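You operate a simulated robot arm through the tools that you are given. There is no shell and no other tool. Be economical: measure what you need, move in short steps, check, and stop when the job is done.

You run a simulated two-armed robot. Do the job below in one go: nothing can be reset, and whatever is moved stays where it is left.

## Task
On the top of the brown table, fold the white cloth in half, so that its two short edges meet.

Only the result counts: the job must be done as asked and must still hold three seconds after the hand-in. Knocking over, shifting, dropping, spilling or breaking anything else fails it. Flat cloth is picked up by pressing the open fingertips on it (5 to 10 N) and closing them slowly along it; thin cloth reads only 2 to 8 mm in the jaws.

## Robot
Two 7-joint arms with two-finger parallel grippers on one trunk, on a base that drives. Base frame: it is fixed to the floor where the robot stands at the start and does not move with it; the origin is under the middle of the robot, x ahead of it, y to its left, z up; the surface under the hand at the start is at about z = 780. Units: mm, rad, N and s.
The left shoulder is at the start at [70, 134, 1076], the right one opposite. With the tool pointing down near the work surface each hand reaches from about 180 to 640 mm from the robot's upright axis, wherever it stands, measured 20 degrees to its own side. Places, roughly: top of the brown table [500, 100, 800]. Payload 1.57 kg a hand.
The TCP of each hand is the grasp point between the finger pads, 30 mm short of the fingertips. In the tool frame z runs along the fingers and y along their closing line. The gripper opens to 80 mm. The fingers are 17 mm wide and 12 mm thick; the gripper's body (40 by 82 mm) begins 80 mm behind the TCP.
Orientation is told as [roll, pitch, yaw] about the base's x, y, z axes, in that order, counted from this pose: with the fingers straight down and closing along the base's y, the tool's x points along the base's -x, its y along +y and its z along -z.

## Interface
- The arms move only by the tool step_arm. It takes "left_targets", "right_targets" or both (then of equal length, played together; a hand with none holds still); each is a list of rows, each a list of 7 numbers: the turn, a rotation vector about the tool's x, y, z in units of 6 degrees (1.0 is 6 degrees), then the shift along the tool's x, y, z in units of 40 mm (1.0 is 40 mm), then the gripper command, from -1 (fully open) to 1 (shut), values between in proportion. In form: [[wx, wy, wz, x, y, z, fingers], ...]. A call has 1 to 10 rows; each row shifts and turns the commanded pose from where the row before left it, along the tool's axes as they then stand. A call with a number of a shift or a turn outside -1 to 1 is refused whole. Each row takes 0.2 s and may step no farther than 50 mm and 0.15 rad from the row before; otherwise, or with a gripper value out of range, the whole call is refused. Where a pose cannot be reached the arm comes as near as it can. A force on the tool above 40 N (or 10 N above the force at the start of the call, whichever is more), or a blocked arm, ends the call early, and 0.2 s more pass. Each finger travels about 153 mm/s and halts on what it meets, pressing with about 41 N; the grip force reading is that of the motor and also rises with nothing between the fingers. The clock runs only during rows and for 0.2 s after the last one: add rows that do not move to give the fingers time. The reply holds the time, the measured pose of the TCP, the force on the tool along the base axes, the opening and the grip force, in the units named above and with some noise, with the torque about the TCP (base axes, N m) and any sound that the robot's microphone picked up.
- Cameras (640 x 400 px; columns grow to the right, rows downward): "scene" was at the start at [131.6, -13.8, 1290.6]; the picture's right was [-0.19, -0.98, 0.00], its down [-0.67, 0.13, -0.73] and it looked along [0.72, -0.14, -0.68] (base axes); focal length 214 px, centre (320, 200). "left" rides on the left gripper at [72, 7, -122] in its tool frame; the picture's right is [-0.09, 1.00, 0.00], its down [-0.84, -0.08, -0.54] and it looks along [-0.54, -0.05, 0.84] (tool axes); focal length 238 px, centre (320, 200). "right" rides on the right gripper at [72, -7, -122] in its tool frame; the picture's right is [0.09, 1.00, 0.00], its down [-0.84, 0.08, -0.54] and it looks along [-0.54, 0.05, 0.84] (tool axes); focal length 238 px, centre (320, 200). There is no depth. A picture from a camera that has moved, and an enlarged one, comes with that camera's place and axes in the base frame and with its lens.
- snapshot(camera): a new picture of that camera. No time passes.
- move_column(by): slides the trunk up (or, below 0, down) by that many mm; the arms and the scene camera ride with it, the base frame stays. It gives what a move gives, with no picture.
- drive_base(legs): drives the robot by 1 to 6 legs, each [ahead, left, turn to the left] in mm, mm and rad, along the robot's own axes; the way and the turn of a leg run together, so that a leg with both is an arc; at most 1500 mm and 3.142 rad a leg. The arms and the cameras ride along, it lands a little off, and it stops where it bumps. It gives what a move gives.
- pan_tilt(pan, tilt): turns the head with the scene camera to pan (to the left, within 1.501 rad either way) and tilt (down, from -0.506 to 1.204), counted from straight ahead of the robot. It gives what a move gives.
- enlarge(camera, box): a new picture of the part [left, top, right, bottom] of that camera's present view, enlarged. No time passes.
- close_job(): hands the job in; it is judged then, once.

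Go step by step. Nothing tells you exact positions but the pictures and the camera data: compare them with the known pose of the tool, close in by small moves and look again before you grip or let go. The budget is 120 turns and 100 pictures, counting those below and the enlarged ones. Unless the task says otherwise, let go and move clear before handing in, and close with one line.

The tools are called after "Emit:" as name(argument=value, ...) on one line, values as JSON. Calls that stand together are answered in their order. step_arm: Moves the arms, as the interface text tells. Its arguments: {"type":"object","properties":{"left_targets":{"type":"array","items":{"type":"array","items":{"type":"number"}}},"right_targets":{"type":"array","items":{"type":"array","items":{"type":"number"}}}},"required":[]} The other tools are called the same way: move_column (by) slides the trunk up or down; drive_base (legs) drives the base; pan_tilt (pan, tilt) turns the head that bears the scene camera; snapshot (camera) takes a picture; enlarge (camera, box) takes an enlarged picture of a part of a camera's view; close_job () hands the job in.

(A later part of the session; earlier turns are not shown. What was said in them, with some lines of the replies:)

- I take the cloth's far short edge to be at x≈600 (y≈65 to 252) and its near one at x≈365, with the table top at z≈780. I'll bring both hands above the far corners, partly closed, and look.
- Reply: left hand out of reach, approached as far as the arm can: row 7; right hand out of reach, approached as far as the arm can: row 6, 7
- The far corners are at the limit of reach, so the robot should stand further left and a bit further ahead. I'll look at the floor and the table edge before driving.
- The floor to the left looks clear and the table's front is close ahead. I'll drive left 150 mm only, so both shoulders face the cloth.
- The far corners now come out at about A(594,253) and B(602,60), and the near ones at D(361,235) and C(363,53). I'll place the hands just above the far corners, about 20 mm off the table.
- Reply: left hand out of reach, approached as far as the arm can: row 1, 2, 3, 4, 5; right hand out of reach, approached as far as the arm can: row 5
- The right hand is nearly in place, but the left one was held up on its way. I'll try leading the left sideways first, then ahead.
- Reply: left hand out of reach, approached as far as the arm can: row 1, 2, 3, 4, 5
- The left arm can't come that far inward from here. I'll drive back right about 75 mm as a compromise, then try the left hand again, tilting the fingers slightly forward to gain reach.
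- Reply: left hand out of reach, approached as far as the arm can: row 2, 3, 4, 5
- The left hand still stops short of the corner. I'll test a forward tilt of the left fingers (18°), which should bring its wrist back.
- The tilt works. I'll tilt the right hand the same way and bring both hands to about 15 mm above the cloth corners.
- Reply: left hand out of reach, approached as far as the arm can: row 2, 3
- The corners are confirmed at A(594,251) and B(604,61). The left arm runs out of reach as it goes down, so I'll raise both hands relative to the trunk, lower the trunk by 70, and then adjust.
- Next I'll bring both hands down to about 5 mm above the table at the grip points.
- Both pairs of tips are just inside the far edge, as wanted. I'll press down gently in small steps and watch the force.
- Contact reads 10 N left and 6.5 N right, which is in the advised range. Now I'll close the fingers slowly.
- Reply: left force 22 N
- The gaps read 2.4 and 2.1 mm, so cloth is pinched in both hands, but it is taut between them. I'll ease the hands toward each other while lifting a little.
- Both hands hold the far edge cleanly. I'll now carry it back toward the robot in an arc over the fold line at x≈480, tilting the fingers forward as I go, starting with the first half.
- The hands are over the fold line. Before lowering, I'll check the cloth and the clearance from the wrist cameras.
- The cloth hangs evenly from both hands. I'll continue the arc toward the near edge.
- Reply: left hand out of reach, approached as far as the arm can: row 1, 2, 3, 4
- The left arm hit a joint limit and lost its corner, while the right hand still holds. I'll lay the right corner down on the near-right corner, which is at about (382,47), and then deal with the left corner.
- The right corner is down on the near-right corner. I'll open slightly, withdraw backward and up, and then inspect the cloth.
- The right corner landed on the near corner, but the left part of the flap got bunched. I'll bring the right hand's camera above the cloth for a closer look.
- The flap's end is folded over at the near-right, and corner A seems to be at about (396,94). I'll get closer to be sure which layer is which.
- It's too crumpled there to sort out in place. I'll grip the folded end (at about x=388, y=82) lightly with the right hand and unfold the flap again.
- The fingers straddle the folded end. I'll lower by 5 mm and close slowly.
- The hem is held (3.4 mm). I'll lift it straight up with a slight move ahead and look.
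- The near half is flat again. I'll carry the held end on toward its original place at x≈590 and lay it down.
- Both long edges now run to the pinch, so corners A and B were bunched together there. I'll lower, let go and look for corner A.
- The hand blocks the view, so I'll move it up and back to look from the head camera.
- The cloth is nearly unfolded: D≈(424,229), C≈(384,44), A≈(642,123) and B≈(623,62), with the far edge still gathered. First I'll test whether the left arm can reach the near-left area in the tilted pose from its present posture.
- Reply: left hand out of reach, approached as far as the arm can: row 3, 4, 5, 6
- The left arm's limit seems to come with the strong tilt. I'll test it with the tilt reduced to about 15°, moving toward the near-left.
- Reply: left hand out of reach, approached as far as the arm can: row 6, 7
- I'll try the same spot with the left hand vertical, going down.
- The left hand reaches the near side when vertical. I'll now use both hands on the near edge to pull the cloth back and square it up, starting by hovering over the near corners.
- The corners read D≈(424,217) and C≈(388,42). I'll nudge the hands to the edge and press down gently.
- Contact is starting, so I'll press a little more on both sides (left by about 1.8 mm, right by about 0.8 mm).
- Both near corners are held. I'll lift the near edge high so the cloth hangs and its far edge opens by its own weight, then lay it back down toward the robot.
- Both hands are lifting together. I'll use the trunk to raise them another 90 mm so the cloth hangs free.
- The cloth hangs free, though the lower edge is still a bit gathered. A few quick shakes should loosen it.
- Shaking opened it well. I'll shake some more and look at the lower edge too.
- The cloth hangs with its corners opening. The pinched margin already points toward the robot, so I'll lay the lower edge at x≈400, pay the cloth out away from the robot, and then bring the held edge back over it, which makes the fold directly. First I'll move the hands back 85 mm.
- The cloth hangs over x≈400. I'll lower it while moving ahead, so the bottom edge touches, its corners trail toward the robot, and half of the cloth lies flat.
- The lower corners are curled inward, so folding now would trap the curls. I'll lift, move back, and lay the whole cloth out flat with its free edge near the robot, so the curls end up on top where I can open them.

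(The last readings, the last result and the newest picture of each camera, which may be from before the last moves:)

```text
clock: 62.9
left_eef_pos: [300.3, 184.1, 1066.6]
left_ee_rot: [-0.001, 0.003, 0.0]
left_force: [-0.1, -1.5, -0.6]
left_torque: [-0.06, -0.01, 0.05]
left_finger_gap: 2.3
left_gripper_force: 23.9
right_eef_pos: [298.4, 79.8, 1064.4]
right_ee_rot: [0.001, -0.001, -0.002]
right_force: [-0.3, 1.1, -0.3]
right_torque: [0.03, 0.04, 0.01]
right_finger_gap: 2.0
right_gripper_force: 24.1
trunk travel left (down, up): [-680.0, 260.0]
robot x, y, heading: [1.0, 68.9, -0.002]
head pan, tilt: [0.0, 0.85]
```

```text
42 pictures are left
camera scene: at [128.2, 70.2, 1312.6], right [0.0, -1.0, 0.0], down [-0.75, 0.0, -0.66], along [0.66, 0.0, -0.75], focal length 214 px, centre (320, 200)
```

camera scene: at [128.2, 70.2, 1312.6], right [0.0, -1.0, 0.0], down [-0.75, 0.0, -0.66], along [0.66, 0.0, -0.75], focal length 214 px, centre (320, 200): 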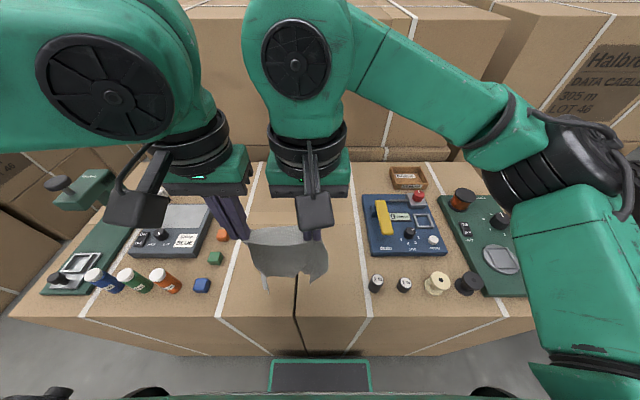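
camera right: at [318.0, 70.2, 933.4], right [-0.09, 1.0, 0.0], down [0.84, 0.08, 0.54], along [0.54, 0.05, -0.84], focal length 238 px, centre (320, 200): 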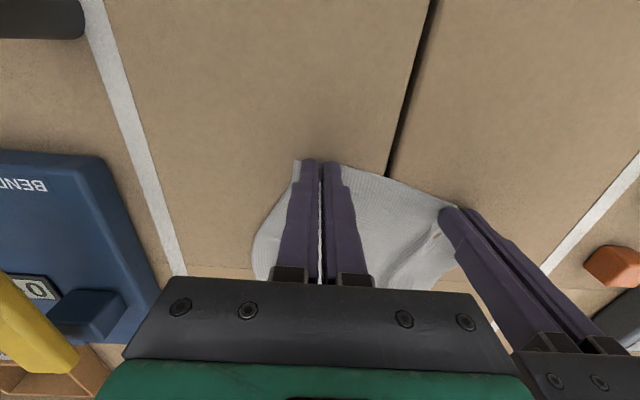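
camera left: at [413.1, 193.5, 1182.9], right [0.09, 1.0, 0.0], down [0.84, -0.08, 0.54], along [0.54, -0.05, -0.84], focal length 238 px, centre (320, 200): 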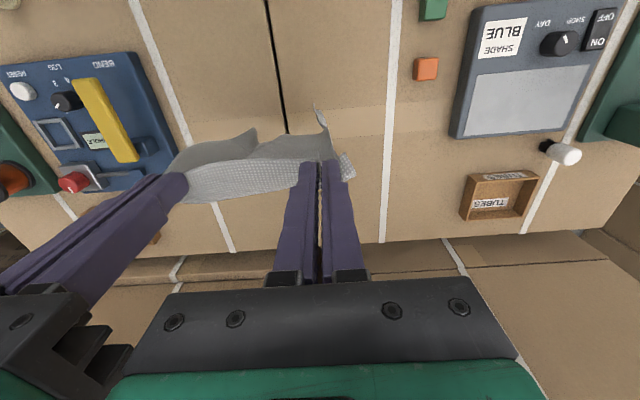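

Next I'll lay the cloth out away from the robot, bottom edge first, over most of the way.

Emit:
step_arm(left_targets=[[0, 0, 0, 0, 0, 0.62, 1], [0, 0, 0, -0.3, 0, 0.62, 1], [0, 0, 0, -0.5, 0, 0.62, 1], [0, 0, 0, -0.6, 0, 0.62, 1], [0, 0, 0, -0.7, 0, 0.62, 1], [0, 0, 0, -0.7, 0, 0.62, 1], [0, 0, 0, -0.7, 0, 0.62, 1], [0, 0, 0, 0, 0, 0, 1]], right_targets=[[0, 0, 0, 0, 0, 0.62, 1], [0, 0, 0, -0.3, 0, 0.62, 1], [0, 0, 0, -0.5, 0, 0.62, 1], [0, 0, 0, -0.6, 0, 0.62, 1], [0, 0, 0, -0.7, 0, 0.62, 1], [0, 0, 0, -0.7, 0, 0.62, 1], [0, 0, 0, -0.7, 0, 0.62, 1], [0, 0, 0, 0, 0, 0, 1]])

Emit:
enlarge(camera="scene", box=[224, 175, 384, 275])

```text
clock: 64.7
left_eef_pos: [437.9, 185.1, 894.1]
left_ee_rot: [-0.001, 0.001, 0.002]
left_force: [0.2, 0.2, 0.0]
left_torque: [0.03, 0.0, 0.02]
left_finger_gap: 2.2
left_gripper_force: 23.2
right_eef_pos: [437.0, 81.0, 888.8]
right_ee_rot: [0.0, -0.001, -0.002]
right_force: [-0.5, -0.4, -0.3]
right_torque: [0.04, 0.0, 0.0]
right_finger_gap: 1.9
right_gripper_force: 23.7
trunk travel left (down, up): [-680.0, 260.0]
robot x, y, heading: [-0.7, 69.4, 0.0]
head pan, tilt: [0.0, 0.85]
```

```text
4.00 times, centred on (304, 225) of scene
camera zoom: at [126.9, 69.9, 1312.8], right [0.0, -1.0, 0.0], down [-0.75, 0.0, -0.66], along [0.66, 0.0, -0.75], focal length 858 px, centre (384, 100)
```

zoom: 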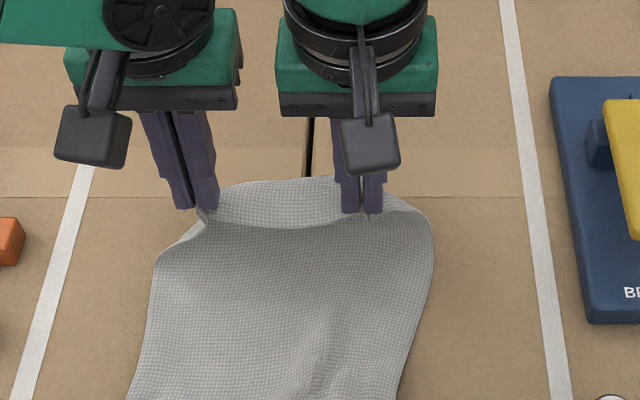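

Emit:
enlarge(camera="scene", box=[208, 210, 384, 320])

```text
3.64 times, centred on (296, 265) of scene
camera zoom: at [126.9, 69.9, 1312.8], right [0.0, -1.0, 0.0], down [-0.75, 0.0, -0.66], along [0.66, 0.0, -0.75], focal length 780 px, centre (407, -36)
```

zoom: 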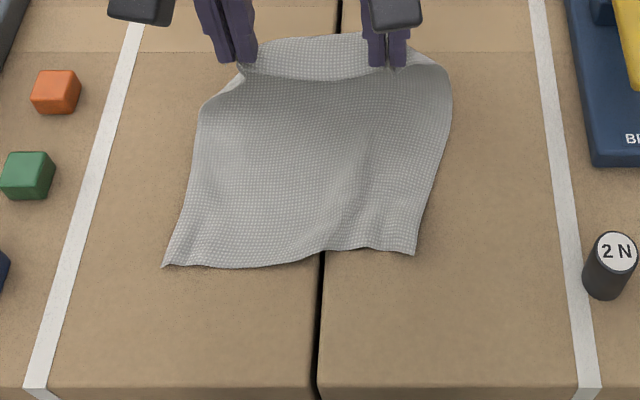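

The lower half now lies flat, its edge running from (321,233) to (331,64). I'll bring the held edge straight back over it, shifting 18 mm left so the corners line up.

Emit:
step_arm(left_targets=[[0, 0, 0, 0.45, 0.075, -0.125, 1], [0, 0, 0, 0.45, 0.075, -0.125, 1], [0, 0, 0, 0.5, 0.075, 0.25, 1], [0, 0, 0, 0.5, 0.075, 0.25, 1], [0, 0, 0, 0.4, 0.075, 0.6, 1], [0, 0, 0, 0.4, 0.075, 0.6, 1], [0, 0, 0, 0, 0, 0, 1]], right_targets=[[0, 0, 0, 0.45, 0.075, -0.125, 1], [0, 0, 0, 0.45, 0.075, -0.125, 1], [0, 0, 0, 0.5, 0.075, 0.25, 1], [0, 0, 0, 0.5, 0.075, 0.25, 1], [0, 0, 0, 0.35, 0.075, 0.5, 1], [0, 0, 0, 0.3, 0.075, 0.5, 1], [0, 0, 0, 0, 0, 0, 1]])

Emit:
snapshot(camera="scene")

Emit:
snapshot(camera="left")

Emit:
snapshot(camera="right")

```text
clock: 66.3
left_eef_pos: [330.7, 203.2, 835.4]
left_ee_rot: [-0.001, -0.002, -0.002]
left_force: [0.9, -0.6, -0.3]
left_torque: [-0.04, -0.01, 0.02]
left_finger_gap: 2.4
left_gripper_force: 23.5
right_eef_pos: [337.6, 97.7, 842.7]
right_ee_rot: [0.0, 0.0, -0.002]
right_force: [-0.7, 1.7, -1.1]
right_torque: [0.04, 0.01, -0.03]
right_finger_gap: 2.1
right_gripper_force: 23.6
trunk travel left (down, up): [-680.0, 260.0]
robot x, y, heading: [0.9, 65.2, -0.003]
head pan, tilt: [0.0, 0.85]
```

```text
39 pictures are left
camera scene: at [128.3, 70.0, 1312.6], right [0.0, -1.0, 0.0], down [-0.75, 0.0, -0.66], along [0.66, 0.0, -0.75], focal length 214 px, centre (320, 200)
```

scene: 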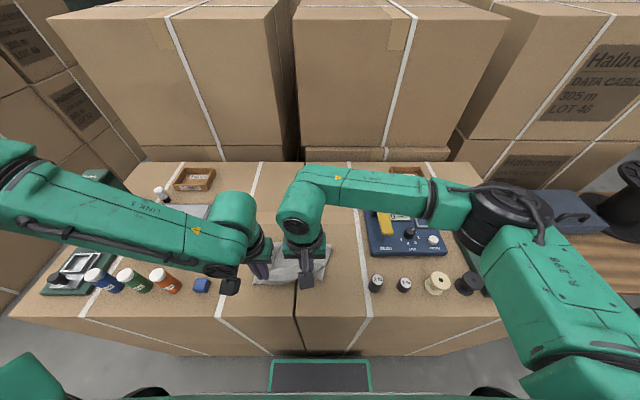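

```text
38 pictures are left
camera left: at [257.6, 209.0, 957.7], right [0.09, 1.0, 0.0], down [0.84, -0.08, 0.54], along [0.54, -0.05, -0.84], focal length 238 px, centre (320, 200)
```

left: 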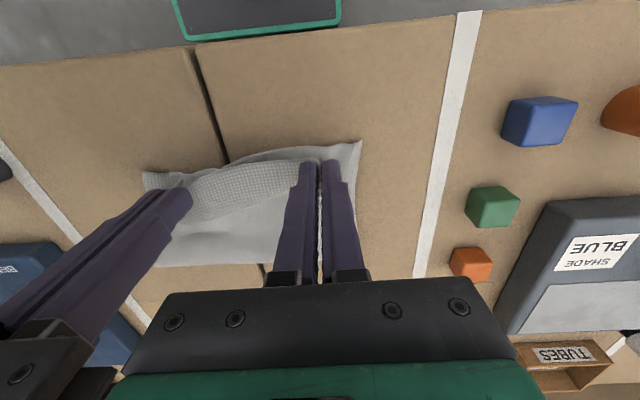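

```text
37 pictures are left
camera right: at [265.4, 90.4, 964.4], right [-0.09, 1.0, 0.0], down [0.84, 0.08, 0.54], along [0.54, 0.05, -0.84], focal length 238 px, centre (320, 200)
```

right: 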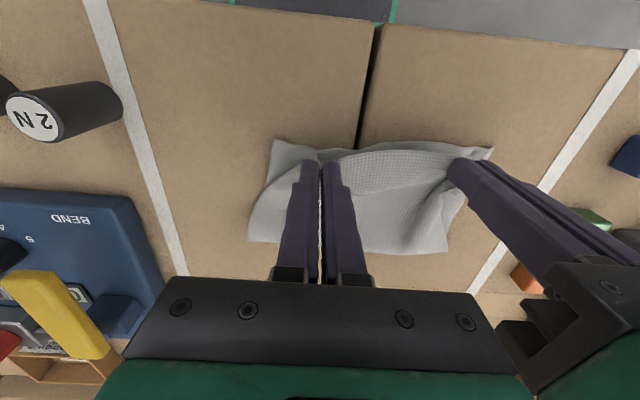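

The corners of the two layers line up well. I'll lower the last 20 mm with a small move back.

Emit:
step_arm(left_targets=[[0, 0, 0, 0.05, 0, 0.2, 1], [0, 0, 0, 0.03, 0, 0.2, 1], [0, 0, 0, 0, 0, 0.1, 1], [0, 0, 0, 0, 0, 0, 1]], right_targets=[[0, 0, 0, 0.05, 0, 0.3, 1], [0, 0, 0, 0.05, 0, 0.27, 1], [0, 0, 0, 0, 0, 0.1, 1], [0, 0, 0, 0, 0, 0, 1]])

Emit:
snapshot(camera="left")

Emit:
snapshot(camera="right")

```text
clock: 67.3
left_eef_pos: [327.5, 202.5, 816.7]
left_ee_rot: [-0.001, -0.001, 0.0]
left_force: [-1.3, -1.1, 6.3]
left_torque: [-0.03, -0.03, 0.01]
left_finger_gap: 2.4
left_gripper_force: 23.7
right_eef_pos: [334.0, 97.2, 814.3]
right_ee_rot: [0.001, 0.0, -0.003]
right_force: [-0.7, 0.2, 0.6]
right_torque: [0.03, 0.0, 0.0]
right_finger_gap: 2.1
right_gripper_force: 24.1
trunk travel left (down, up): [-680.0, 260.0]
robot x, y, heading: [-3.2, 69.7, -0.003]
head pan, tilt: [0.0, 0.85]
```

```text
36 pictures are left
camera left: at [254.8, 208.7, 937.9], right [0.09, 1.0, 0.0], down [0.84, -0.08, 0.54], along [0.54, -0.05, -0.84], focal length 238 px, centre (320, 200)
```

left: 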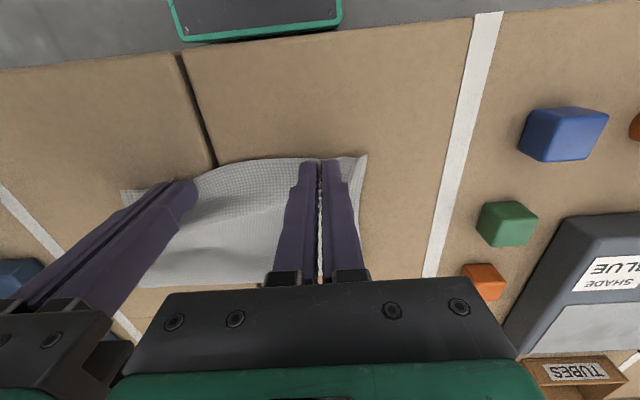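

```text
35 pictures are left
camera right: at [261.7, 91.0, 937.2], right [-0.09, 1.0, 0.0], down [0.84, 0.08, 0.54], along [0.54, 0.05, -0.84], focal length 238 px, centre (320, 200)
```

right: 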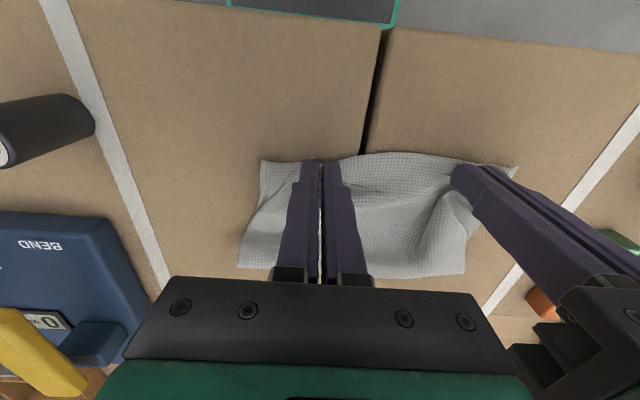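

The edges coincide closely. I'll open slowly at the surface so the pleats spread, then lift straight up.

Emit:
step_arm(left_targets=[[0, 0, 0, 0, 0, 0, 0.9], [0, 0, 0, 0, 0, 0, 0.8], [0, 0, 0, 0, 0, 0, 0.7], [0, 0, 0, 0, 0, 0, 0.6], [0, 0, 0, 0, 0, 0, 0.5], [0, 0, 0, 0, 0, -0.15, 0.5], [0, 0, 0, 0, 0, -0.4, 0.5], [0, 0, 0, 0, 0, -0.7, 0.5], [0, 0, 0, 0, 0, -0.9, 0.5], [0, 0, 0, 0, 0, -0.9, 0.5]], right_targets=[[0, 0, 0, 0, 0, 0.03, 0.9], [0, 0, 0, 0, 0, 0, 0.8], [0, 0, 0, 0, 0, 0, 0.7], [0, 0, 0, 0, 0, 0, 0.6], [0, 0, 0, 0, 0, 0, 0.5], [0, 0, 0, 0, 0, -0.15, 0.5], [0, 0, 0, 0, 0, -0.4, 0.5], [0, 0, 0, 0, 0, -0.7, 0.5], [0, 0, 0, 0, 0, -0.9, 0.5], [0, 0, 0, 0, 0, -0.9, 0.5]])

Emit:
enlarge(camera="scene", box=[208, 210, 384, 320])

Emit:
snapshot(camera="left")

Emit:
snapshot(camera="right")

```text
clock: 69.5
left_eef_pos: [331.0, 201.2, 938.6]
left_ee_rot: [-0.002, 0.002, -0.001]
left_force: [0.2, 0.1, -0.8]
left_torque: [0.02, -0.01, 0.01]
left_finger_gap: 19.8
left_gripper_force: 0.1
left hand out of reach, approached as far as the arm can: row 8
right_eef_pos: [332.8, 99.7, 936.2]
right_ee_rot: [-0.001, -0.001, -0.001]
right_force: [0.5, -0.1, 1.1]
right_torque: [0.0, 0.0, 0.03]
right_finger_gap: 20.2
right_gripper_force: 0.0
trunk travel left (down, up): [-680.0, 260.0]
robot x, y, heading: [-1.9, 69.3, 0.003]
head pan, tilt: [0.0, 0.85]
```

```text
3.64 times, centred on (296, 265) of scene
camera zoom: at [127.6, 71.1, 1312.6], right [0.0, -1.0, 0.0], down [-0.75, 0.0, -0.66], along [0.66, 0.0, -0.75], focal length 780 px, centre (407, -36)
```

zoom: 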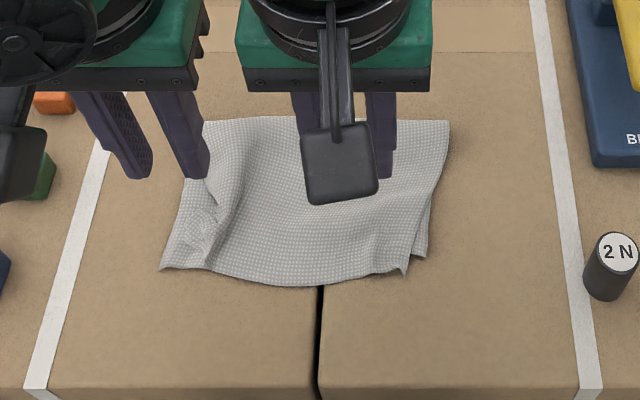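

```text
33 pictures are left
camera left: at [259.0, 207.8, 1060.8], right [0.09, 1.0, 0.0], down [0.84, -0.08, 0.54], along [0.54, -0.05, -0.84], focal length 238 px, centre (320, 200)
```

left: 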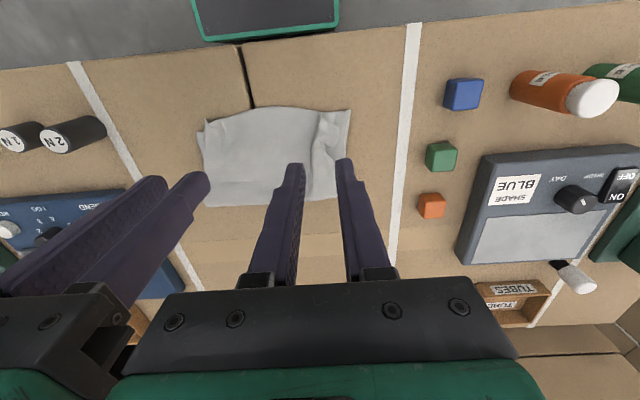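

```text
32 pictures are left
camera right: at [260.2, 92.3, 1058.5], right [-0.09, 1.0, 0.0], down [0.84, 0.08, 0.54], along [0.54, 0.05, -0.84], focal length 238 px, centre (320, 200)
```

right: 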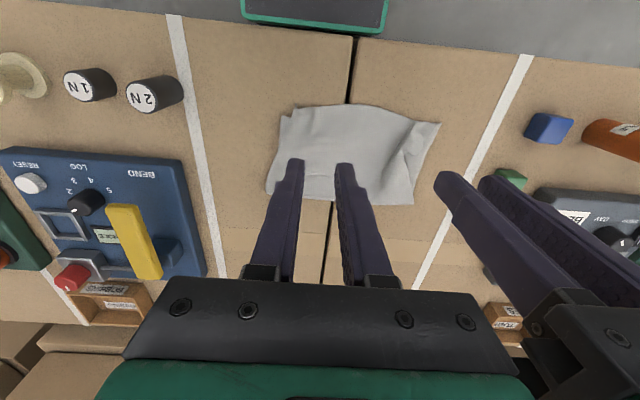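

Excellent, the cloth is folded. I'll zoom in on the near edge to check how the corners meet.

Emit:
enlarge(camera="left", box=[180, 85, 372, 205])

Emit:
enlarge(camera="right", box=[255, 90, 447, 210])

```text
3.33 times, centred on (276, 145) of left
camera zoom: at [259.0, 207.8, 1060.8], right [0.09, 1.0, 0.0], down [0.84, -0.08, 0.54], along [0.54, -0.05, -0.84], focal length 794 px, centre (467, 383)
```

zoom: 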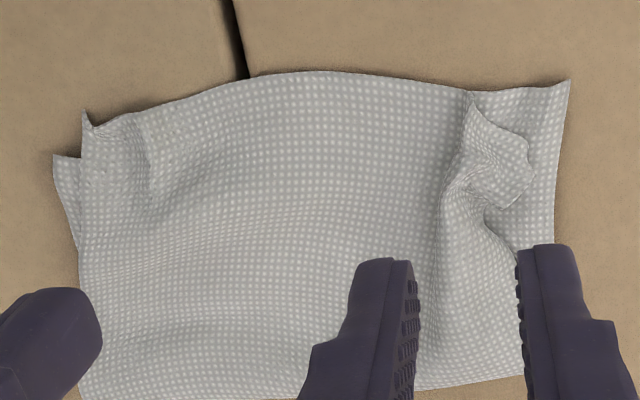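

```text
3.33 times, centred on (351, 150) of right
camera zoom: at [260.2, 92.3, 1058.5], right [-0.09, 1.0, 0.0], down [0.84, 0.08, 0.54], along [0.54, 0.05, -0.84], focal length 794 px, centre (217, 367)
```

zoom: 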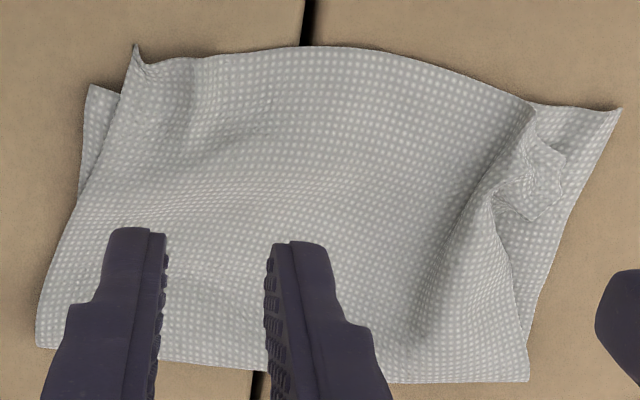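

The fold is good overall. Only the top layer's left corner is curled back on itself, so I'll enlarge that to see how to open it.

Emit:
enlarge(camera="left", box=[300, 95, 364, 135])

Emit:
enlarge(camera="right", box=[390, 110, 454, 170])

```text
10.00 times, centred on (332, 115) of left
camera zoom: at [259.0, 207.8, 1060.8], right [0.09, 1.0, 0.0], down [0.84, -0.08, 0.54], along [0.54, -0.05, -0.84], focal length 2384 px, centre (200, 1050)
```

zoom: 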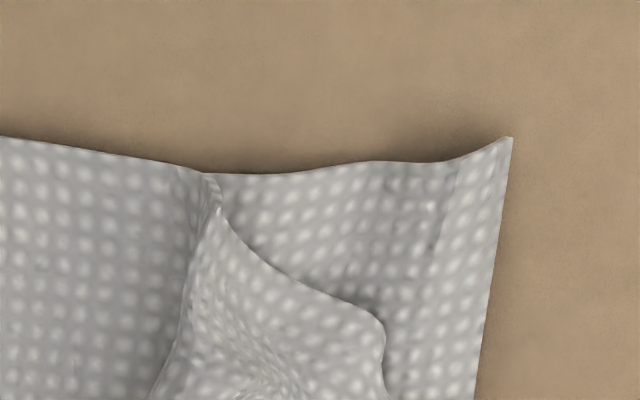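

```text
6.67 times, centred on (422, 140) of right
camera zoom: at [260.2, 92.3, 1058.5], right [-0.09, 1.0, 0.0], down [0.84, 0.08, 0.54], along [0.54, 0.05, -0.84], focal length 1589 px, centre (-360, 600)
```

zoom: 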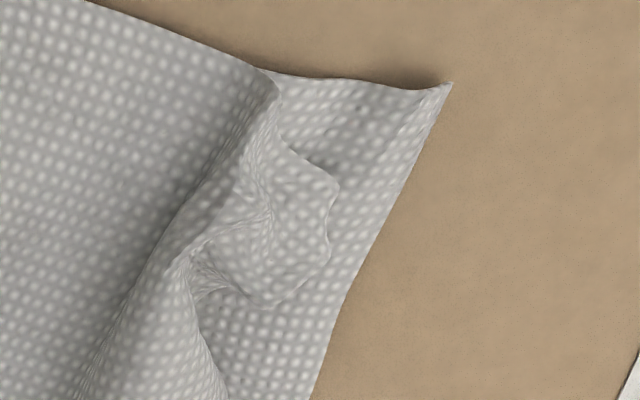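

Corner D of the top layer lies at about (344,220), roughly 25 mm short of the lower corner at (321,236). I'll press lightly on it with the closed left fingertips and draw it outward.

Emit:
step_arm(left_targets=[[0, 0, 0, -0.35, 0.35, 0, 1], [0, 0, 0, 0, 0, 0.9, 1], [0, 0, 0, 0, 0, 0.9, 1], [0, 0, 0, 0, 0, 0.6, 1], [0, 0, 0, 0, 0, 0.35, 1], [0, 0, 0, 0, 0, 0, 1]], right_targets=[[0, 0, 0, 0, -0.5, -0.3, 0.5], [0, 0, 0, 0, -0.5, -0.3, 0.5], [0, 0, 0, 0, -0.5, 0, 0.5], [0, 0, 0, 0, -0.5, 0, 0.5], [0, 0, 0, 0, 0, 0, 0.5], [0, 0, 0, 0, 0, 0, 0.5]])

Emit:
snapshot(camera="left")

```text
clock: 70.9
left_eef_pos: [345.4, 214.7, 827.5]
left_ee_rot: [-0.002, 0.001, 0.001]
left_force: [0.1, 0.3, -0.3]
left_torque: [0.01, 0.03, 0.01]
left_finger_gap: 0.0
left_gripper_force: 21.9
right_eef_pos: [332.1, 19.1, 959.4]
right_ee_rot: [0.0, 0.0, -0.002]
right_force: [0.0, -0.4, -0.3]
right_torque: [-0.02, -0.01, 0.03]
right_finger_gap: 20.0
right_gripper_force: 0.0
trunk travel left (down, up): [-680.0, 260.0]
robot x, y, heading: [-2.5, 68.7, 0.001]
head pan, tilt: [0.0, 0.85]
```

```text
27 pictures are left
camera left: at [273.9, 221.2, 949.9], right [0.09, 1.0, 0.0], down [0.84, -0.08, 0.54], along [0.54, -0.05, -0.84], focal length 238 px, centre (320, 200)
```

left: 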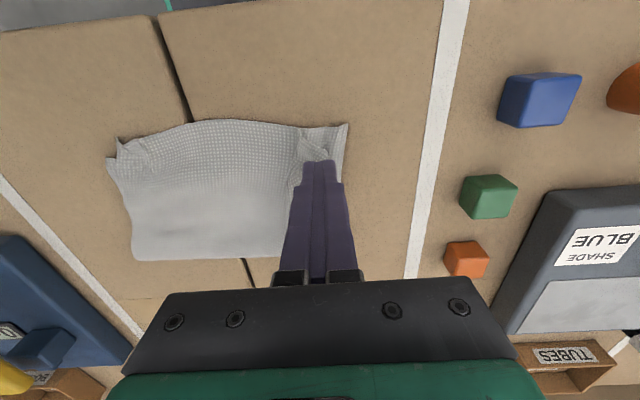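

Emit:
enlarge(camera="left", box=[272, 110, 368, 170])

```text
6.67 times, centred on (320, 140) of left
camera zoom: at [273.9, 221.2, 949.9], right [0.09, 1.0, 0.0], down [0.84, -0.08, 0.54], along [0.54, -0.05, -0.84], focal length 1589 px, centre (320, 600)
```

zoom: 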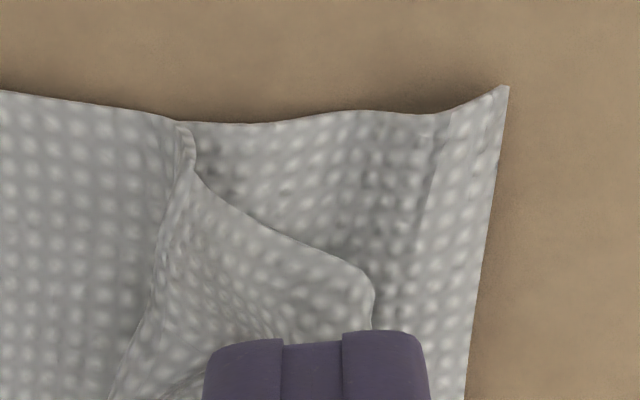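

The fingertips are right over the corner flap. I'll lower to light contact.

Emit:
step_arm(left_targets=[[0, 0, 0, 0, 0, 0.1, 1], [0, 0, 0, 0, 0, 0.1, 1], [0, 0, 0, 0, 0, 0.08, 1], [0, 0, 0, 0, 0, 0, 1]])

```text
clock: 71.9
left_eef_pos: [345.4, 215.2, 818.4]
left_ee_rot: [-0.003, 0.002, 0.002]
left_force: [-0.1, -0.4, 0.4]
left_torque: [-0.02, -0.01, -0.01]
left_finger_gap: 0.0
left_gripper_force: 21.6
right_eef_pos: [333.1, 18.2, 959.3]
right_ee_rot: [-0.001, 0.002, -0.002]
right_force: [0.3, 0.2, 0.9]
right_torque: [0.01, 0.05, 0.01]
right_finger_gap: 20.0
right_gripper_force: 0.0
trunk travel left (down, up): [-680.0, 260.0]
robot x, y, heading: [-2.1, 67.1, -0.001]
head pan, tilt: [0.0, 0.85]
```

Emit:
step_arm(left_targets=[[0, 0, 0, 0, 0, 0.05, 1], [0, 0, 0, 0, 0, 0.05, 1], [0, 0, 0, 0, 0, 0, 1]])

```text
clock: 72.7
left_eef_pos: [346.0, 217.0, 812.9]
left_ee_rot: [-0.004, 0.002, -0.001]
left_force: [0.4, -0.2, 1.0]
left_torque: [-0.01, 0.02, 0.0]
left_finger_gap: 0.3
left_gripper_force: 21.1
right_eef_pos: [332.4, 19.4, 958.1]
right_ee_rot: [0.0, 0.0, -0.004]
right_force: [-0.6, 1.0, 0.3]
right_torque: [-0.01, -0.02, 0.0]
right_finger_gap: 19.9
right_gripper_force: 0.1
trunk travel left (down, up): [-680.0, 260.0]
robot x, y, heading: [-1.5, 67.5, -0.001]
head pan, tilt: [0.0, 0.85]
```

Light contact (about 1 N). I'll draw outward toward the corner by about 16 mm each way.

Emit:
step_arm(left_targets=[[0, 0, 0, 0.1, 0.1, 0.02, 1], [0, 0, 0, 0.1, 0.1, 0, 1], [0, 0, 0, 0.1, 0.1, 0, 1], [0, 0, 0, 0.1, 0.1, 0, 1], [0, 0, 0, 0, 0, 0, 1]])

Emit:
enlarge(camera="left", box=[240, 110, 368, 190])

```text
clock: 73.9
left_eef_pos: [330.3, 230.8, 812.2]
left_ee_rot: [0.0, 0.001, -0.001]
left_force: [-0.3, -0.1, 1.9]
left_torque: [-0.01, 0.0, 0.0]
left_finger_gap: 0.1
left_gripper_force: 21.7
right_eef_pos: [332.7, 17.2, 959.7]
right_ee_rot: [0.0, 0.0, -0.002]
right_force: [0.9, 0.0, -0.3]
right_torque: [-0.02, -0.03, -0.03]
right_finger_gap: 20.1
right_gripper_force: 0.1
trunk travel left (down, up): [-680.0, 260.0]
robot x, y, heading: [-0.2, 70.1, -0.003]
head pan, tilt: [0.0, 0.85]
```

```text
5.00 times, centred on (304, 150) of left
camera zoom: at [258.0, 237.1, 934.7], right [0.09, 1.0, 0.0], down [0.84, -0.08, 0.54], along [0.54, -0.05, -0.84], focal length 1192 px, centre (400, 450)
```

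zoom: 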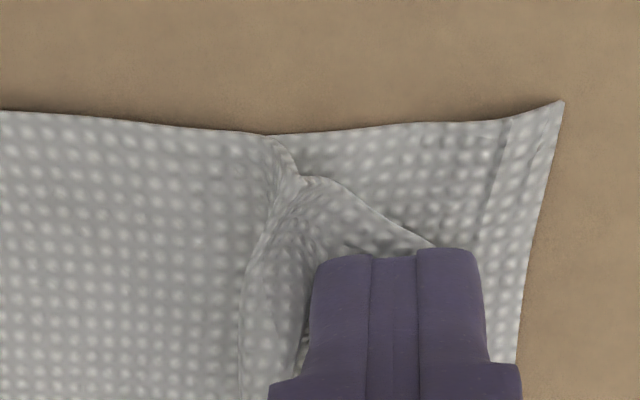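

That moved both layers together. I'll lift off and check the state again.

Emit:
step_arm(left_targets=[[0, 0, 0, 0, 0, -0.2, 1], [0, 0, 0, 0, 0, -0.8, 1], [0, 0, 0, 0, 0, -0.9, 1], [0, 0, 0, 0, 0.9, -0.5, 1], [0, 0, 0, 0, 0.9, 0, 1], [0, 0, 0, 0, 0, 0, 1]])

Emit:
enlarge(camera="scene", box=[216, 220, 376, 320])

Emit:
snapshot(camera="left")

```text
clock: 75.3
left_eef_pos: [334.4, 299.9, 903.2]
left_ee_rot: [-0.002, 0.002, 0.0]
left_force: [0.5, -0.3, 0.4]
left_torque: [-0.01, 0.0, 0.02]
left_finger_gap: 0.0
left_gripper_force: 21.2
left hand out of reach, approached as far as the arm can: row 2
right_eef_pos: [332.3, 19.6, 958.2]
right_ee_rot: [0.001, -0.003, -0.002]
right_force: [0.6, -0.5, 0.2]
right_torque: [0.02, -0.05, 0.0]
right_finger_gap: 19.8
right_gripper_force: 0.0
trunk travel left (down, up): [-680.0, 260.0]
robot x, y, heading: [0.5, 68.8, -0.001]
head pan, tilt: [0.0, 0.85]
```

```text
4.00 times, centred on (296, 270) of scene
camera zoom: at [128.7, 69.7, 1312.6], right [0.0, -1.0, 0.0], down [-0.75, 0.0, -0.66], along [0.66, 0.0, -0.75], focal length 858 px, centre (416, -80)
```

zoom: 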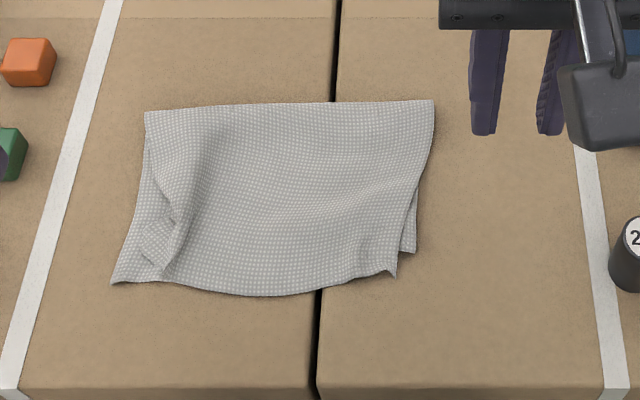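

```text
23 pictures are left
camera left: at [262.6, 307.3, 1024.5], right [0.09, 1.0, 0.0], down [0.84, -0.08, 0.54], along [0.54, -0.05, -0.84], focal length 238 px, centre (320, 200)
```

left: 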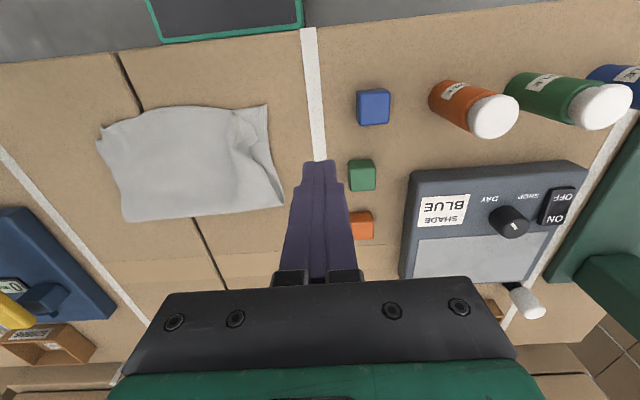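

Emit:
enlarge(camera="left", box=[204, 95, 300, 215])

Emit:
enlarge(camera="scene", box=[238, 260, 286, 296])

```text
3.33 times, centred on (252, 155) of left
camera zoom: at [262.6, 307.3, 1024.5], right [0.09, 1.0, 0.0], down [0.84, -0.08, 0.54], along [0.54, -0.05, -0.84], focal length 794 px, centre (547, 350)
```

zoom: 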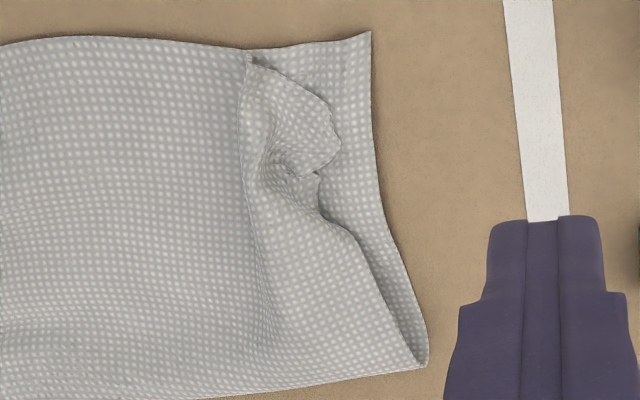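

```text
11.11 times, centred on (262, 278) of scene
camera zoom: at [128.7, 69.7, 1312.6], right [0.0, -1.0, 0.0], down [-0.75, 0.0, -0.66], along [0.66, 0.0, -0.75], focal length 2383 px, centre (964, -667)
```

zoom: 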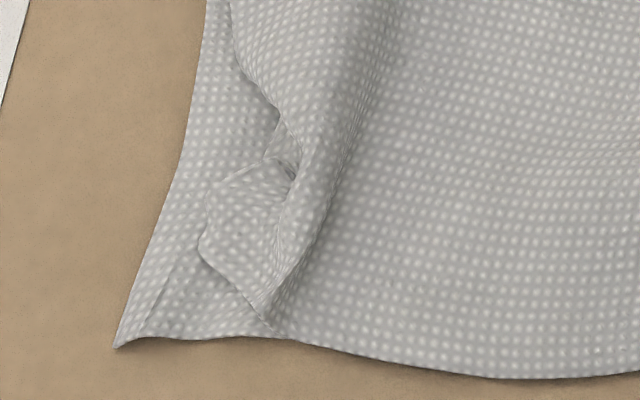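

Corner D is at about (336,236), while it should be over L at about (305,252). I'll turn the left hand 60° so its fingers open along that line. With one finger holding the cloth down, spreading the fingers should slide the corner out.

Emit:
step_arm(left_targets=[[0, 0, -1, 0, 0, 0, 1], [0, 0, -1, 0, 0, 0, 1], [0, 0, -1, 0, 0, 0, 1], [0, 0, -1, 0, 0, 0, 1], [0, 0, -1, 0, 0, 0, 1], [0, 0, -1, 0, 0, 0, 1], [0, 0, -1, 0, 0, 0, 1], [0, 0, -1, 0, 0, 0, 1], [0, 0, -1, 0, 0, 0, 1], [0, 0, -1, 0, 0, 0, 1]])

```text
clock: 77.5
left_eef_pos: [336.5, 302.5, 901.8]
left_ee_rot: [0.001, 0.003, 1.048]
left_force: [-0.4, 0.3, -0.6]
left_torque: [-0.01, 0.0, 0.01]
left_finger_gap: 0.1
left_gripper_force: 21.0
right_eef_pos: [332.2, 19.7, 959.9]
right_ee_rot: [-0.001, 0.0, -0.001]
right_force: [-0.1, -0.3, 0.4]
right_torque: [-0.03, 0.04, 0.02]
right_finger_gap: 19.8
right_gripper_force: 0.2
trunk travel left (down, up): [-680.0, 260.0]
robot x, y, heading: [-1.4, 69.5, -0.003]
head pan, tilt: [0.0, 0.85]
```

Emit:
step_arm(left_targets=[[0, 0, 0, 0.72, -0.58, 0, 1], [0, 0, 0, 0.72, -0.58, 0, 1], [0, 0, 0, 0, 0, 0.7, 1], [0, 0, 0, 0, 0, 0.7, 1], [0, 0, 0, 0, 0, 0.4, 1], [0, 0, 0, 0, 0, 0, 1]])

Emit:
snapshot(camera="left")

```text
clock: 78.9
left_eef_pos: [346.4, 229.9, 829.5]
left_ee_rot: [-0.002, 0.003, 1.047]
left_force: [0.0, -0.4, 0.4]
left_torque: [0.03, -0.01, 0.03]
left_finger_gap: 0.0
left_gripper_force: 21.2
right_eef_pos: [331.1, 19.3, 959.4]
right_ee_rot: [-0.001, 0.0, 0.0]
right_force: [-0.1, 0.1, 0.3]
right_torque: [-0.02, 0.0, -0.01]
right_finger_gap: 20.0
right_gripper_force: 0.1
trunk travel left (down, up): [-680.0, 260.0]
robot x, y, heading: [1.6, 69.1, -0.002]
head pan, tilt: [0.0, 0.85]
```

```text
20 pictures are left
camera left: at [304.2, 170.1, 951.4], right [-0.82, 0.58, 0.0], down [0.49, 0.69, 0.54], along [0.31, 0.44, -0.84], focal length 238 px, centre (320, 200)
```

left: 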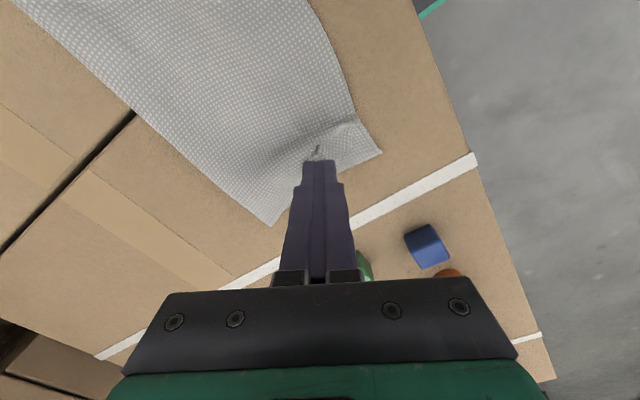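

Emit:
enlarge(camera="left", box=[264, 100, 392, 180])

```text
5.00 times, centred on (328, 140) of left
camera zoom: at [304.2, 170.1, 951.4], right [-0.82, 0.58, 0.0], down [0.49, 0.69, 0.54], along [0.31, 0.44, -0.84], focal length 1192 px, centre (280, 500)
```

zoom: 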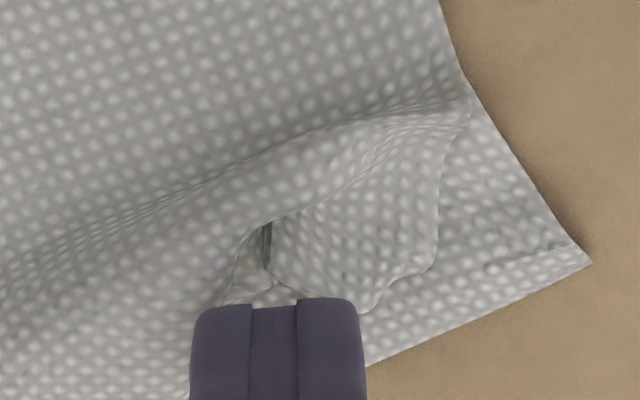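

The fingertip needs to go about 13 mm further onto the flap and 6 mm toward the corner. I'll shift it and then lower to contact.

Emit:
step_arm(left_targets=[[0, 0, 0, 0.33, 0.15, 0, 1], [0, 0, 0, 0, 0, 0.2, 1], [0, 0, 0, 0, 0, 0.15, 1], [0, 0, 0, 0, 0, 0.06, 1], [0, 0, 0, 0, 0, 0, 1]])

Emit:
enlarge(camera="left", box=[264, 100, 392, 180])

```text
clock: 80.1
left_eef_pos: [333.3, 221.3, 813.9]
left_ee_rot: [0.0, 0.003, 1.048]
left_force: [0.3, -0.2, 1.0]
left_torque: [-0.02, -0.03, 0.01]
left_finger_gap: 0.0
left_gripper_force: 21.7
right_eef_pos: [332.4, 19.1, 959.3]
right_ee_rot: [0.002, 0.0, -0.002]
right_force: [0.7, -1.0, -0.5]
right_torque: [-0.03, -0.02, -0.01]
right_finger_gap: 20.1
right_gripper_force: 0.0
trunk travel left (down, up): [-680.0, 260.0]
robot x, y, heading: [1.6, 69.9, -0.003]
head pan, tilt: [0.0, 0.85]
```

```text
5.00 times, centred on (328, 140) of left
camera zoom: at [292.3, 161.3, 935.9], right [-0.82, 0.58, 0.0], down [0.49, 0.69, 0.54], along [0.31, 0.44, -0.84], focal length 1192 px, centre (280, 500)
```

zoom: 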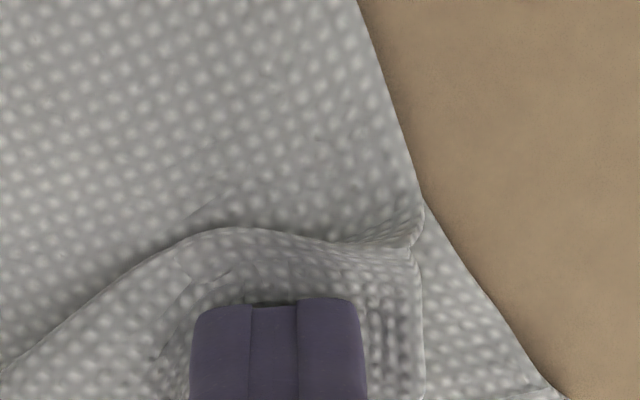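

Emit:
step_arm(left_targets=[[0, 0, 0, 0, 0, 0.05, 1], [0, 0, 0, 0, 0, 0, 1], [0, 0, 0, 0, 0.07, 0, 0.86], [0, 0, 0, 0, 0.07, 0, 0.73], [0, 0, 0, 0, 0.07, 0, 0.6], [0, 0, 0, 0, 0.07, 0, 0.47], [0, 0, 0, 0, 0, 0, 0.47]])

Emit:
snapshot(camera="left")

```text
clock: 81.7
left_eef_pos: [326.5, 225.5, 812.5]
left_ee_rot: [0.0, 0.001, 1.047]
left_force: [1.0, 2.1, 15.1]
left_torque: [0.03, -0.13, 0.04]
left_finger_gap: 16.8
left_gripper_force: 0.1
left hand out of reach, approached as far as the arm can: row 6
right_eef_pos: [331.4, 19.7, 960.8]
right_ee_rot: [0.0, 0.0, -0.002]
right_force: [-0.8, 0.1, 0.3]
right_torque: [0.0, 0.0, -0.01]
right_finger_gap: 20.4
right_gripper_force: 0.1
trunk travel left (down, up): [-680.0, 260.0]
robot x, y, heading: [-0.6, 71.9, 0.001]
head pan, tilt: [0.0, 0.85]
```

```text
17 pictures are left
camera left: at [284.5, 165.2, 934.2], right [-0.82, 0.58, 0.0], down [0.49, 0.69, 0.54], along [0.31, 0.44, -0.84], focal length 238 px, centre (320, 200)
```

left: 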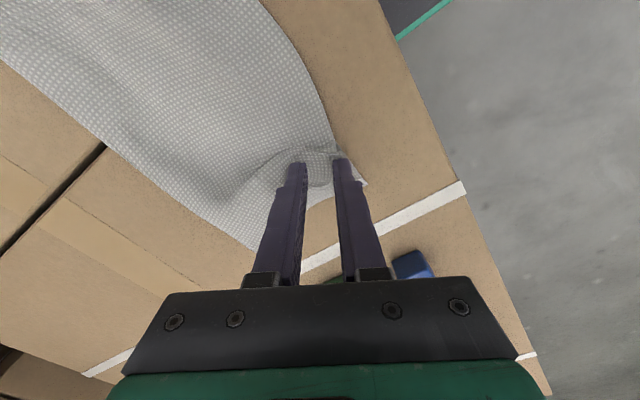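

That appears to have spread the corner. I'll lift straight up, move aside and look.

Emit:
step_arm(left_targets=[[0, 0, 0, 0, 0, -0.2, 0.47], [0, 0, 0, 0, 0, -0.6, 0.47], [0, 0, 0, 0, 0, -0.8, 0.47], [0, 0, 0, -0.8, 0, -0.4, 0.47], [0, 0, 0, -0.9, 0.3, 0, 0.47], [0, 0, 0, -0.5, 0.3, 0, 0.47]])

Emit:
enlarge(camera="scene", box=[216, 230, 344, 310])

```text
clock: 83.1
left_eef_pos: [361.2, 315.3, 894.9]
left_ee_rot: [-0.002, 0.004, 1.045]
left_force: [0.1, 0.0, -0.1]
left_torque: [-0.02, 0.01, -0.03]
left_finger_gap: 20.9
left_gripper_force: 0.1
left hand out of reach, approached as far as the arm can: row 2
right_eef_pos: [331.4, 19.6, 959.5]
right_ee_rot: [0.001, 0.0, -0.003]
right_force: [0.0, -0.1, 0.6]
right_torque: [-0.02, -0.02, -0.02]
right_finger_gap: 20.1
right_gripper_force: 0.1
trunk travel left (down, up): [-680.0, 260.0]
robot x, y, heading: [1.8, 67.5, -0.003]
head pan, tilt: [0.0, 0.85]
```

```text
5.00 times, centred on (280, 270) of scene
camera zoom: at [127.8, 70.8, 1312.7], right [0.0, -1.0, 0.0], down [-0.75, 0.0, -0.66], along [0.66, 0.0, -0.75], focal length 1072 px, centre (520, -150)
```

zoom: 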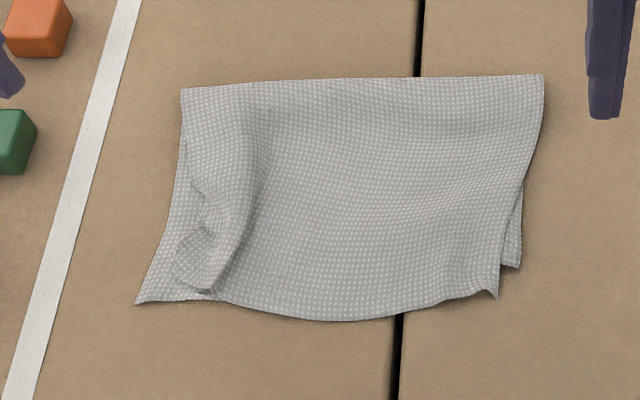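

The corner improved: D is now about 22 mm from L, and on the right C is about 18 mm from R. I'll repeat the spreading trick once more, more gently and aimed straight along D→L.

Emit:
step_arm(left_targets=[[0, 0, 1, 0, 0, 0, 1], [0, 0, 1, 0, 0, 0, 1], [0, 0, 1, 0, 0, 0, 1], [0, 0, 1, 0, 0, 0, 1], [0, 0, 0, 0.67, -0.43, 0, 1], [0, 0, 0, 0.67, -0.43, 0, 1], [0, 0, 0, 0.67, -0.43, 0, 1], [0, 0, 0, 0, 0, 0.85, 1], [0, 0, 0, 0, 0, 0.85, 1], [0, 0, 0, 0, 0, 0.13, 1]])

Emit:
enlarge(camera="left", box=[256, 90, 400, 180])

```text
clock: 85.3
left_eef_pos: [334.7, 225.4, 821.8]
left_ee_rot: [-0.001, 0.002, 0.629]
left_force: [-1.0, 0.5, -1.5]
left_torque: [-0.01, 0.0, 0.01]
left_finger_gap: 0.0
left_gripper_force: 21.0
left hand out of reach, approached as far as the arm can: row 7
right_eef_pos: [332.5, 19.1, 959.6]
right_ee_rot: [0.0, 0.0, -0.002]
right_force: [0.6, 0.3, 0.6]
right_torque: [0.02, -0.01, 0.02]
right_finger_gap: 20.1
right_gripper_force: 0.1
trunk travel left (down, up): [-680.0, 260.0]
robot x, y, heading: [0.5, 70.3, -0.003]
head pan, tilt: [0.0, 0.85]
```

```text
4.44 times, centred on (328, 135) of left
camera zoom: at [273.4, 186.8, 943.4], right [-0.51, 0.86, 0.0], down [0.72, 0.43, 0.54], along [0.46, 0.28, -0.84], focal length 1059 px, centre (284, 489)
```

zoom: 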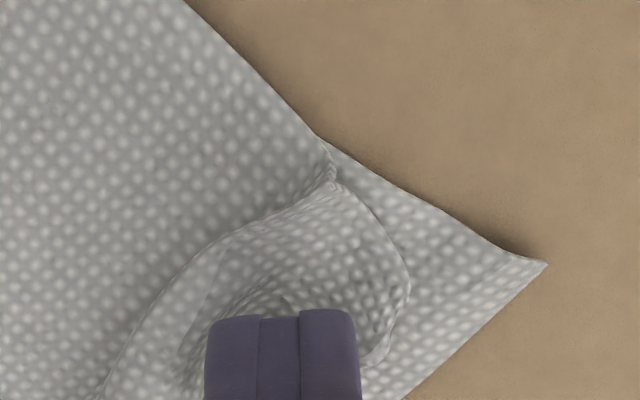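

Emit:
step_arm(left_targets=[[0, 0, 0, 0.22, 0.1, 0, 1], [0, 0, 0, 0, 0, 0.15, 1], [0, 0, 0, 0, 0, 0.07, 1], [0, 0, 0, 0, 0, 0.02, 1], [0, 0, 0, 0, 0, 0, 1]])

```text
clock: 86.5
left_eef_pos: [328.9, 221.5, 812.2]
left_ee_rot: [-0.001, 0.001, 0.627]
left_force: [1.2, 2.0, 12.3]
left_torque: [0.01, 0.02, 0.02]
left_finger_gap: 0.3
left_gripper_force: 21.1
left hand out of reach, approached as far as the arm can: row 1
right_eef_pos: [332.3, 18.7, 959.5]
right_ee_rot: [0.001, -0.002, -0.002]
right_force: [0.5, -0.1, -0.6]
right_torque: [0.0, -0.01, 0.02]
right_finger_gap: 20.2
right_gripper_force: 0.1
trunk travel left (down, up): [-680.0, 260.0]
robot x, y, heading: [-1.1, 69.0, -0.001]
head pan, tilt: [0.0, 0.85]
```

I'll ease the pressure slightly, then spread.

Emit:
step_arm(left_targets=[[0, 0, 0, 0, 0, -0.025, 1], [0, 0, 0, 0, 0.06, 0, 0.85], [0, 0, 0, 0, 0.07, 0, 0.7], [0, 0, 0, 0, 0.07, 0, 0.56], [0, 0, 0, 0, 0.07, 0, 0.42], [0, 0, 0, 0, 0, 0, 0.42]])

Emit:
snapshot(camera="left")

```text
clock: 87.9
left_eef_pos: [325.8, 226.5, 812.0]
left_ee_rot: [0.001, 0.004, 0.627]
left_force: [-0.7, -1.3, 8.3]
left_torque: [-0.13, 0.0, -0.02]
left_finger_gap: 20.1
left_gripper_force: 0.0
left hand out of reach, approached as far as the arm can: row 3
right_eef_pos: [331.6, 18.9, 959.7]
right_ee_rot: [0.0, -0.003, -0.002]
right_force: [-0.6, -0.6, 0.4]
right_torque: [0.0, 0.02, 0.0]
right_finger_gap: 19.7
right_gripper_force: 0.0
trunk travel left (down, up): [-680.0, 260.0]
robot x, y, heading: [-2.9, 66.8, -0.001]
head pan, tilt: [0.0, 0.85]
```

```text
14 pictures are left
camera left: at [262.8, 189.1, 934.6], right [-0.51, 0.86, 0.0], down [0.72, 0.43, 0.54], along [0.46, 0.28, -0.84], focal length 238 px, centre (320, 200)
```

left: 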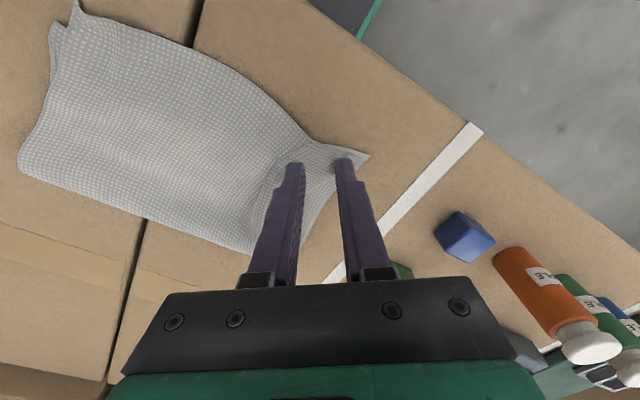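

Corner D now seems to be near the lower corner. I'll lift straight up, clear both hands and inspect.

Emit:
step_arm(left_targets=[[0, 0, 0, 0, 0, -0.2, 0.42], [0, 0, 0, 0, 0, -0.6, 0.42], [0, 0, 0, 0, 0, -0.8, 0.42], [0, 0, 0, -0.6, 0.5, -0.5, 0.42], [0, 0, 0, -0.6, 0.7, 0, 0.42], [0, 0, 0, -0.6, 0.7, 0, 0.42]])

Emit:
enlarge(camera="scene", box=[216, 230, 344, 310])

```text
clock: 89.3
left_eef_pos: [357.4, 331.3, 876.3]
left_ee_rot: [-0.001, 0.004, 0.628]
left_force: [-0.2, 0.5, -1.1]
left_torque: [0.01, 0.01, 0.0]
left_finger_gap: 22.9
left_gripper_force: 0.0
left hand out of reach, approached as far as the arm can: row 1, 2, 3
right_eef_pos: [332.5, 19.4, 959.0]
right_ee_rot: [0.001, 0.0, -0.001]
right_force: [-0.2, 0.4, -0.2]
right_torque: [0.02, 0.0, -0.01]
right_finger_gap: 20.0
right_gripper_force: 0.2
trunk travel left (down, up): [-680.0, 260.0]
robot x, y, heading: [-0.7, 70.4, 0.001]
head pan, tilt: [0.0, 0.85]
```

```text
5.00 times, centred on (280, 270) of scene
camera zoom: at [128.1, 71.2, 1312.7], right [0.0, -1.0, 0.0], down [-0.75, 0.0, -0.66], along [0.66, 0.0, -0.75], focal length 1072 px, centre (520, -150)
```

zoom: 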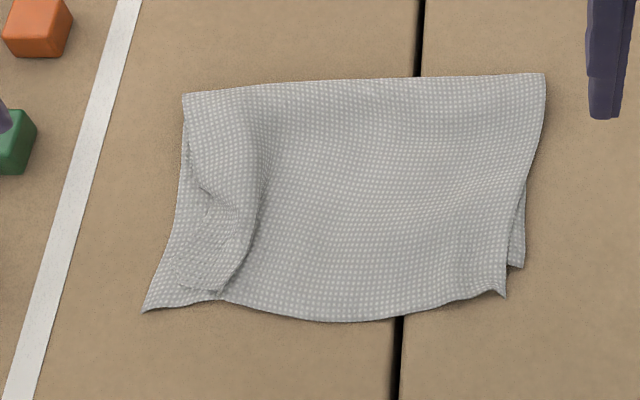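

The short edges now meet along their length, with both corner pairs within about 20 mm, and nothing else has moved. I'll raise both hands clear and take a last look.

Emit:
step_arm(left_targets=[[0, 0, 0, 0, 0, -0.8, 0.4], [0, 0, 0, 0, 0, -0.8, 0.4], [0, 0, 0, 0, 0, 0, 0.4]], right_targets=[[0, 0, 0, 0, -0.5, -0.5, 0.5], [0, 0, 0, 0, -0.5, -0.5, 0.5], [0, 0, 0, 0, 0, 0, 0.5]])

Emit:
snapshot(camera="scene")

```text
clock: 90.1
left_eef_pos: [356.9, 331.5, 939.4]
left_ee_rot: [0.001, 0.003, 0.628]
left_force: [-0.5, -0.4, 0.3]
left_torque: [-0.02, 0.05, 0.01]
left_finger_gap: 23.9
left_gripper_force: 0.1
right_eef_pos: [331.6, -21.7, 1000.0]
right_ee_rot: [0.0, -0.002, -0.002]
right_force: [-0.8, 0.4, 0.4]
right_torque: [-0.02, 0.01, 0.01]
right_finger_gap: 20.2
right_gripper_force: 0.1
trunk travel left (down, up): [-680.0, 260.0]
robot x, y, heading: [-1.6, 68.3, -0.004]
head pan, tilt: [0.0, 0.85]
```

```text
12 pictures are left
camera scene: at [129.2, 70.9, 1312.5], right [0.0, -1.0, 0.0], down [-0.75, 0.0, -0.66], along [0.66, 0.0, -0.75], focal length 214 px, centre (320, 200)
```

scene: 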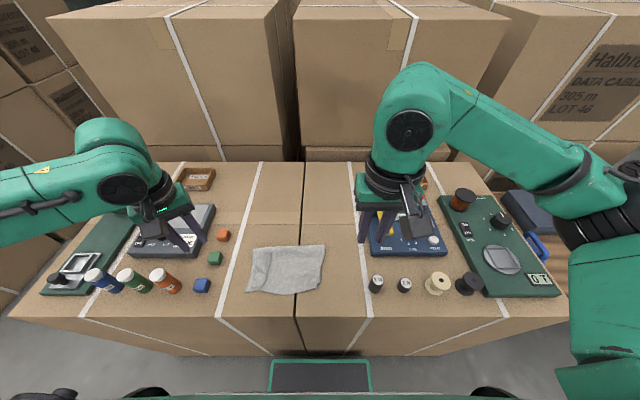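

The cloth lies folded on the table, both hands are clear, and everything else stands where it was. I'm handing in.

Emit:
close_job()

```text
The job is handed in.
```

The white cloth is folded in half on the brown table and handed in: its two short edges meet to within about 20 mm at the corners, with a small crumple left in the top layer's left corner, and nothing else was moved.
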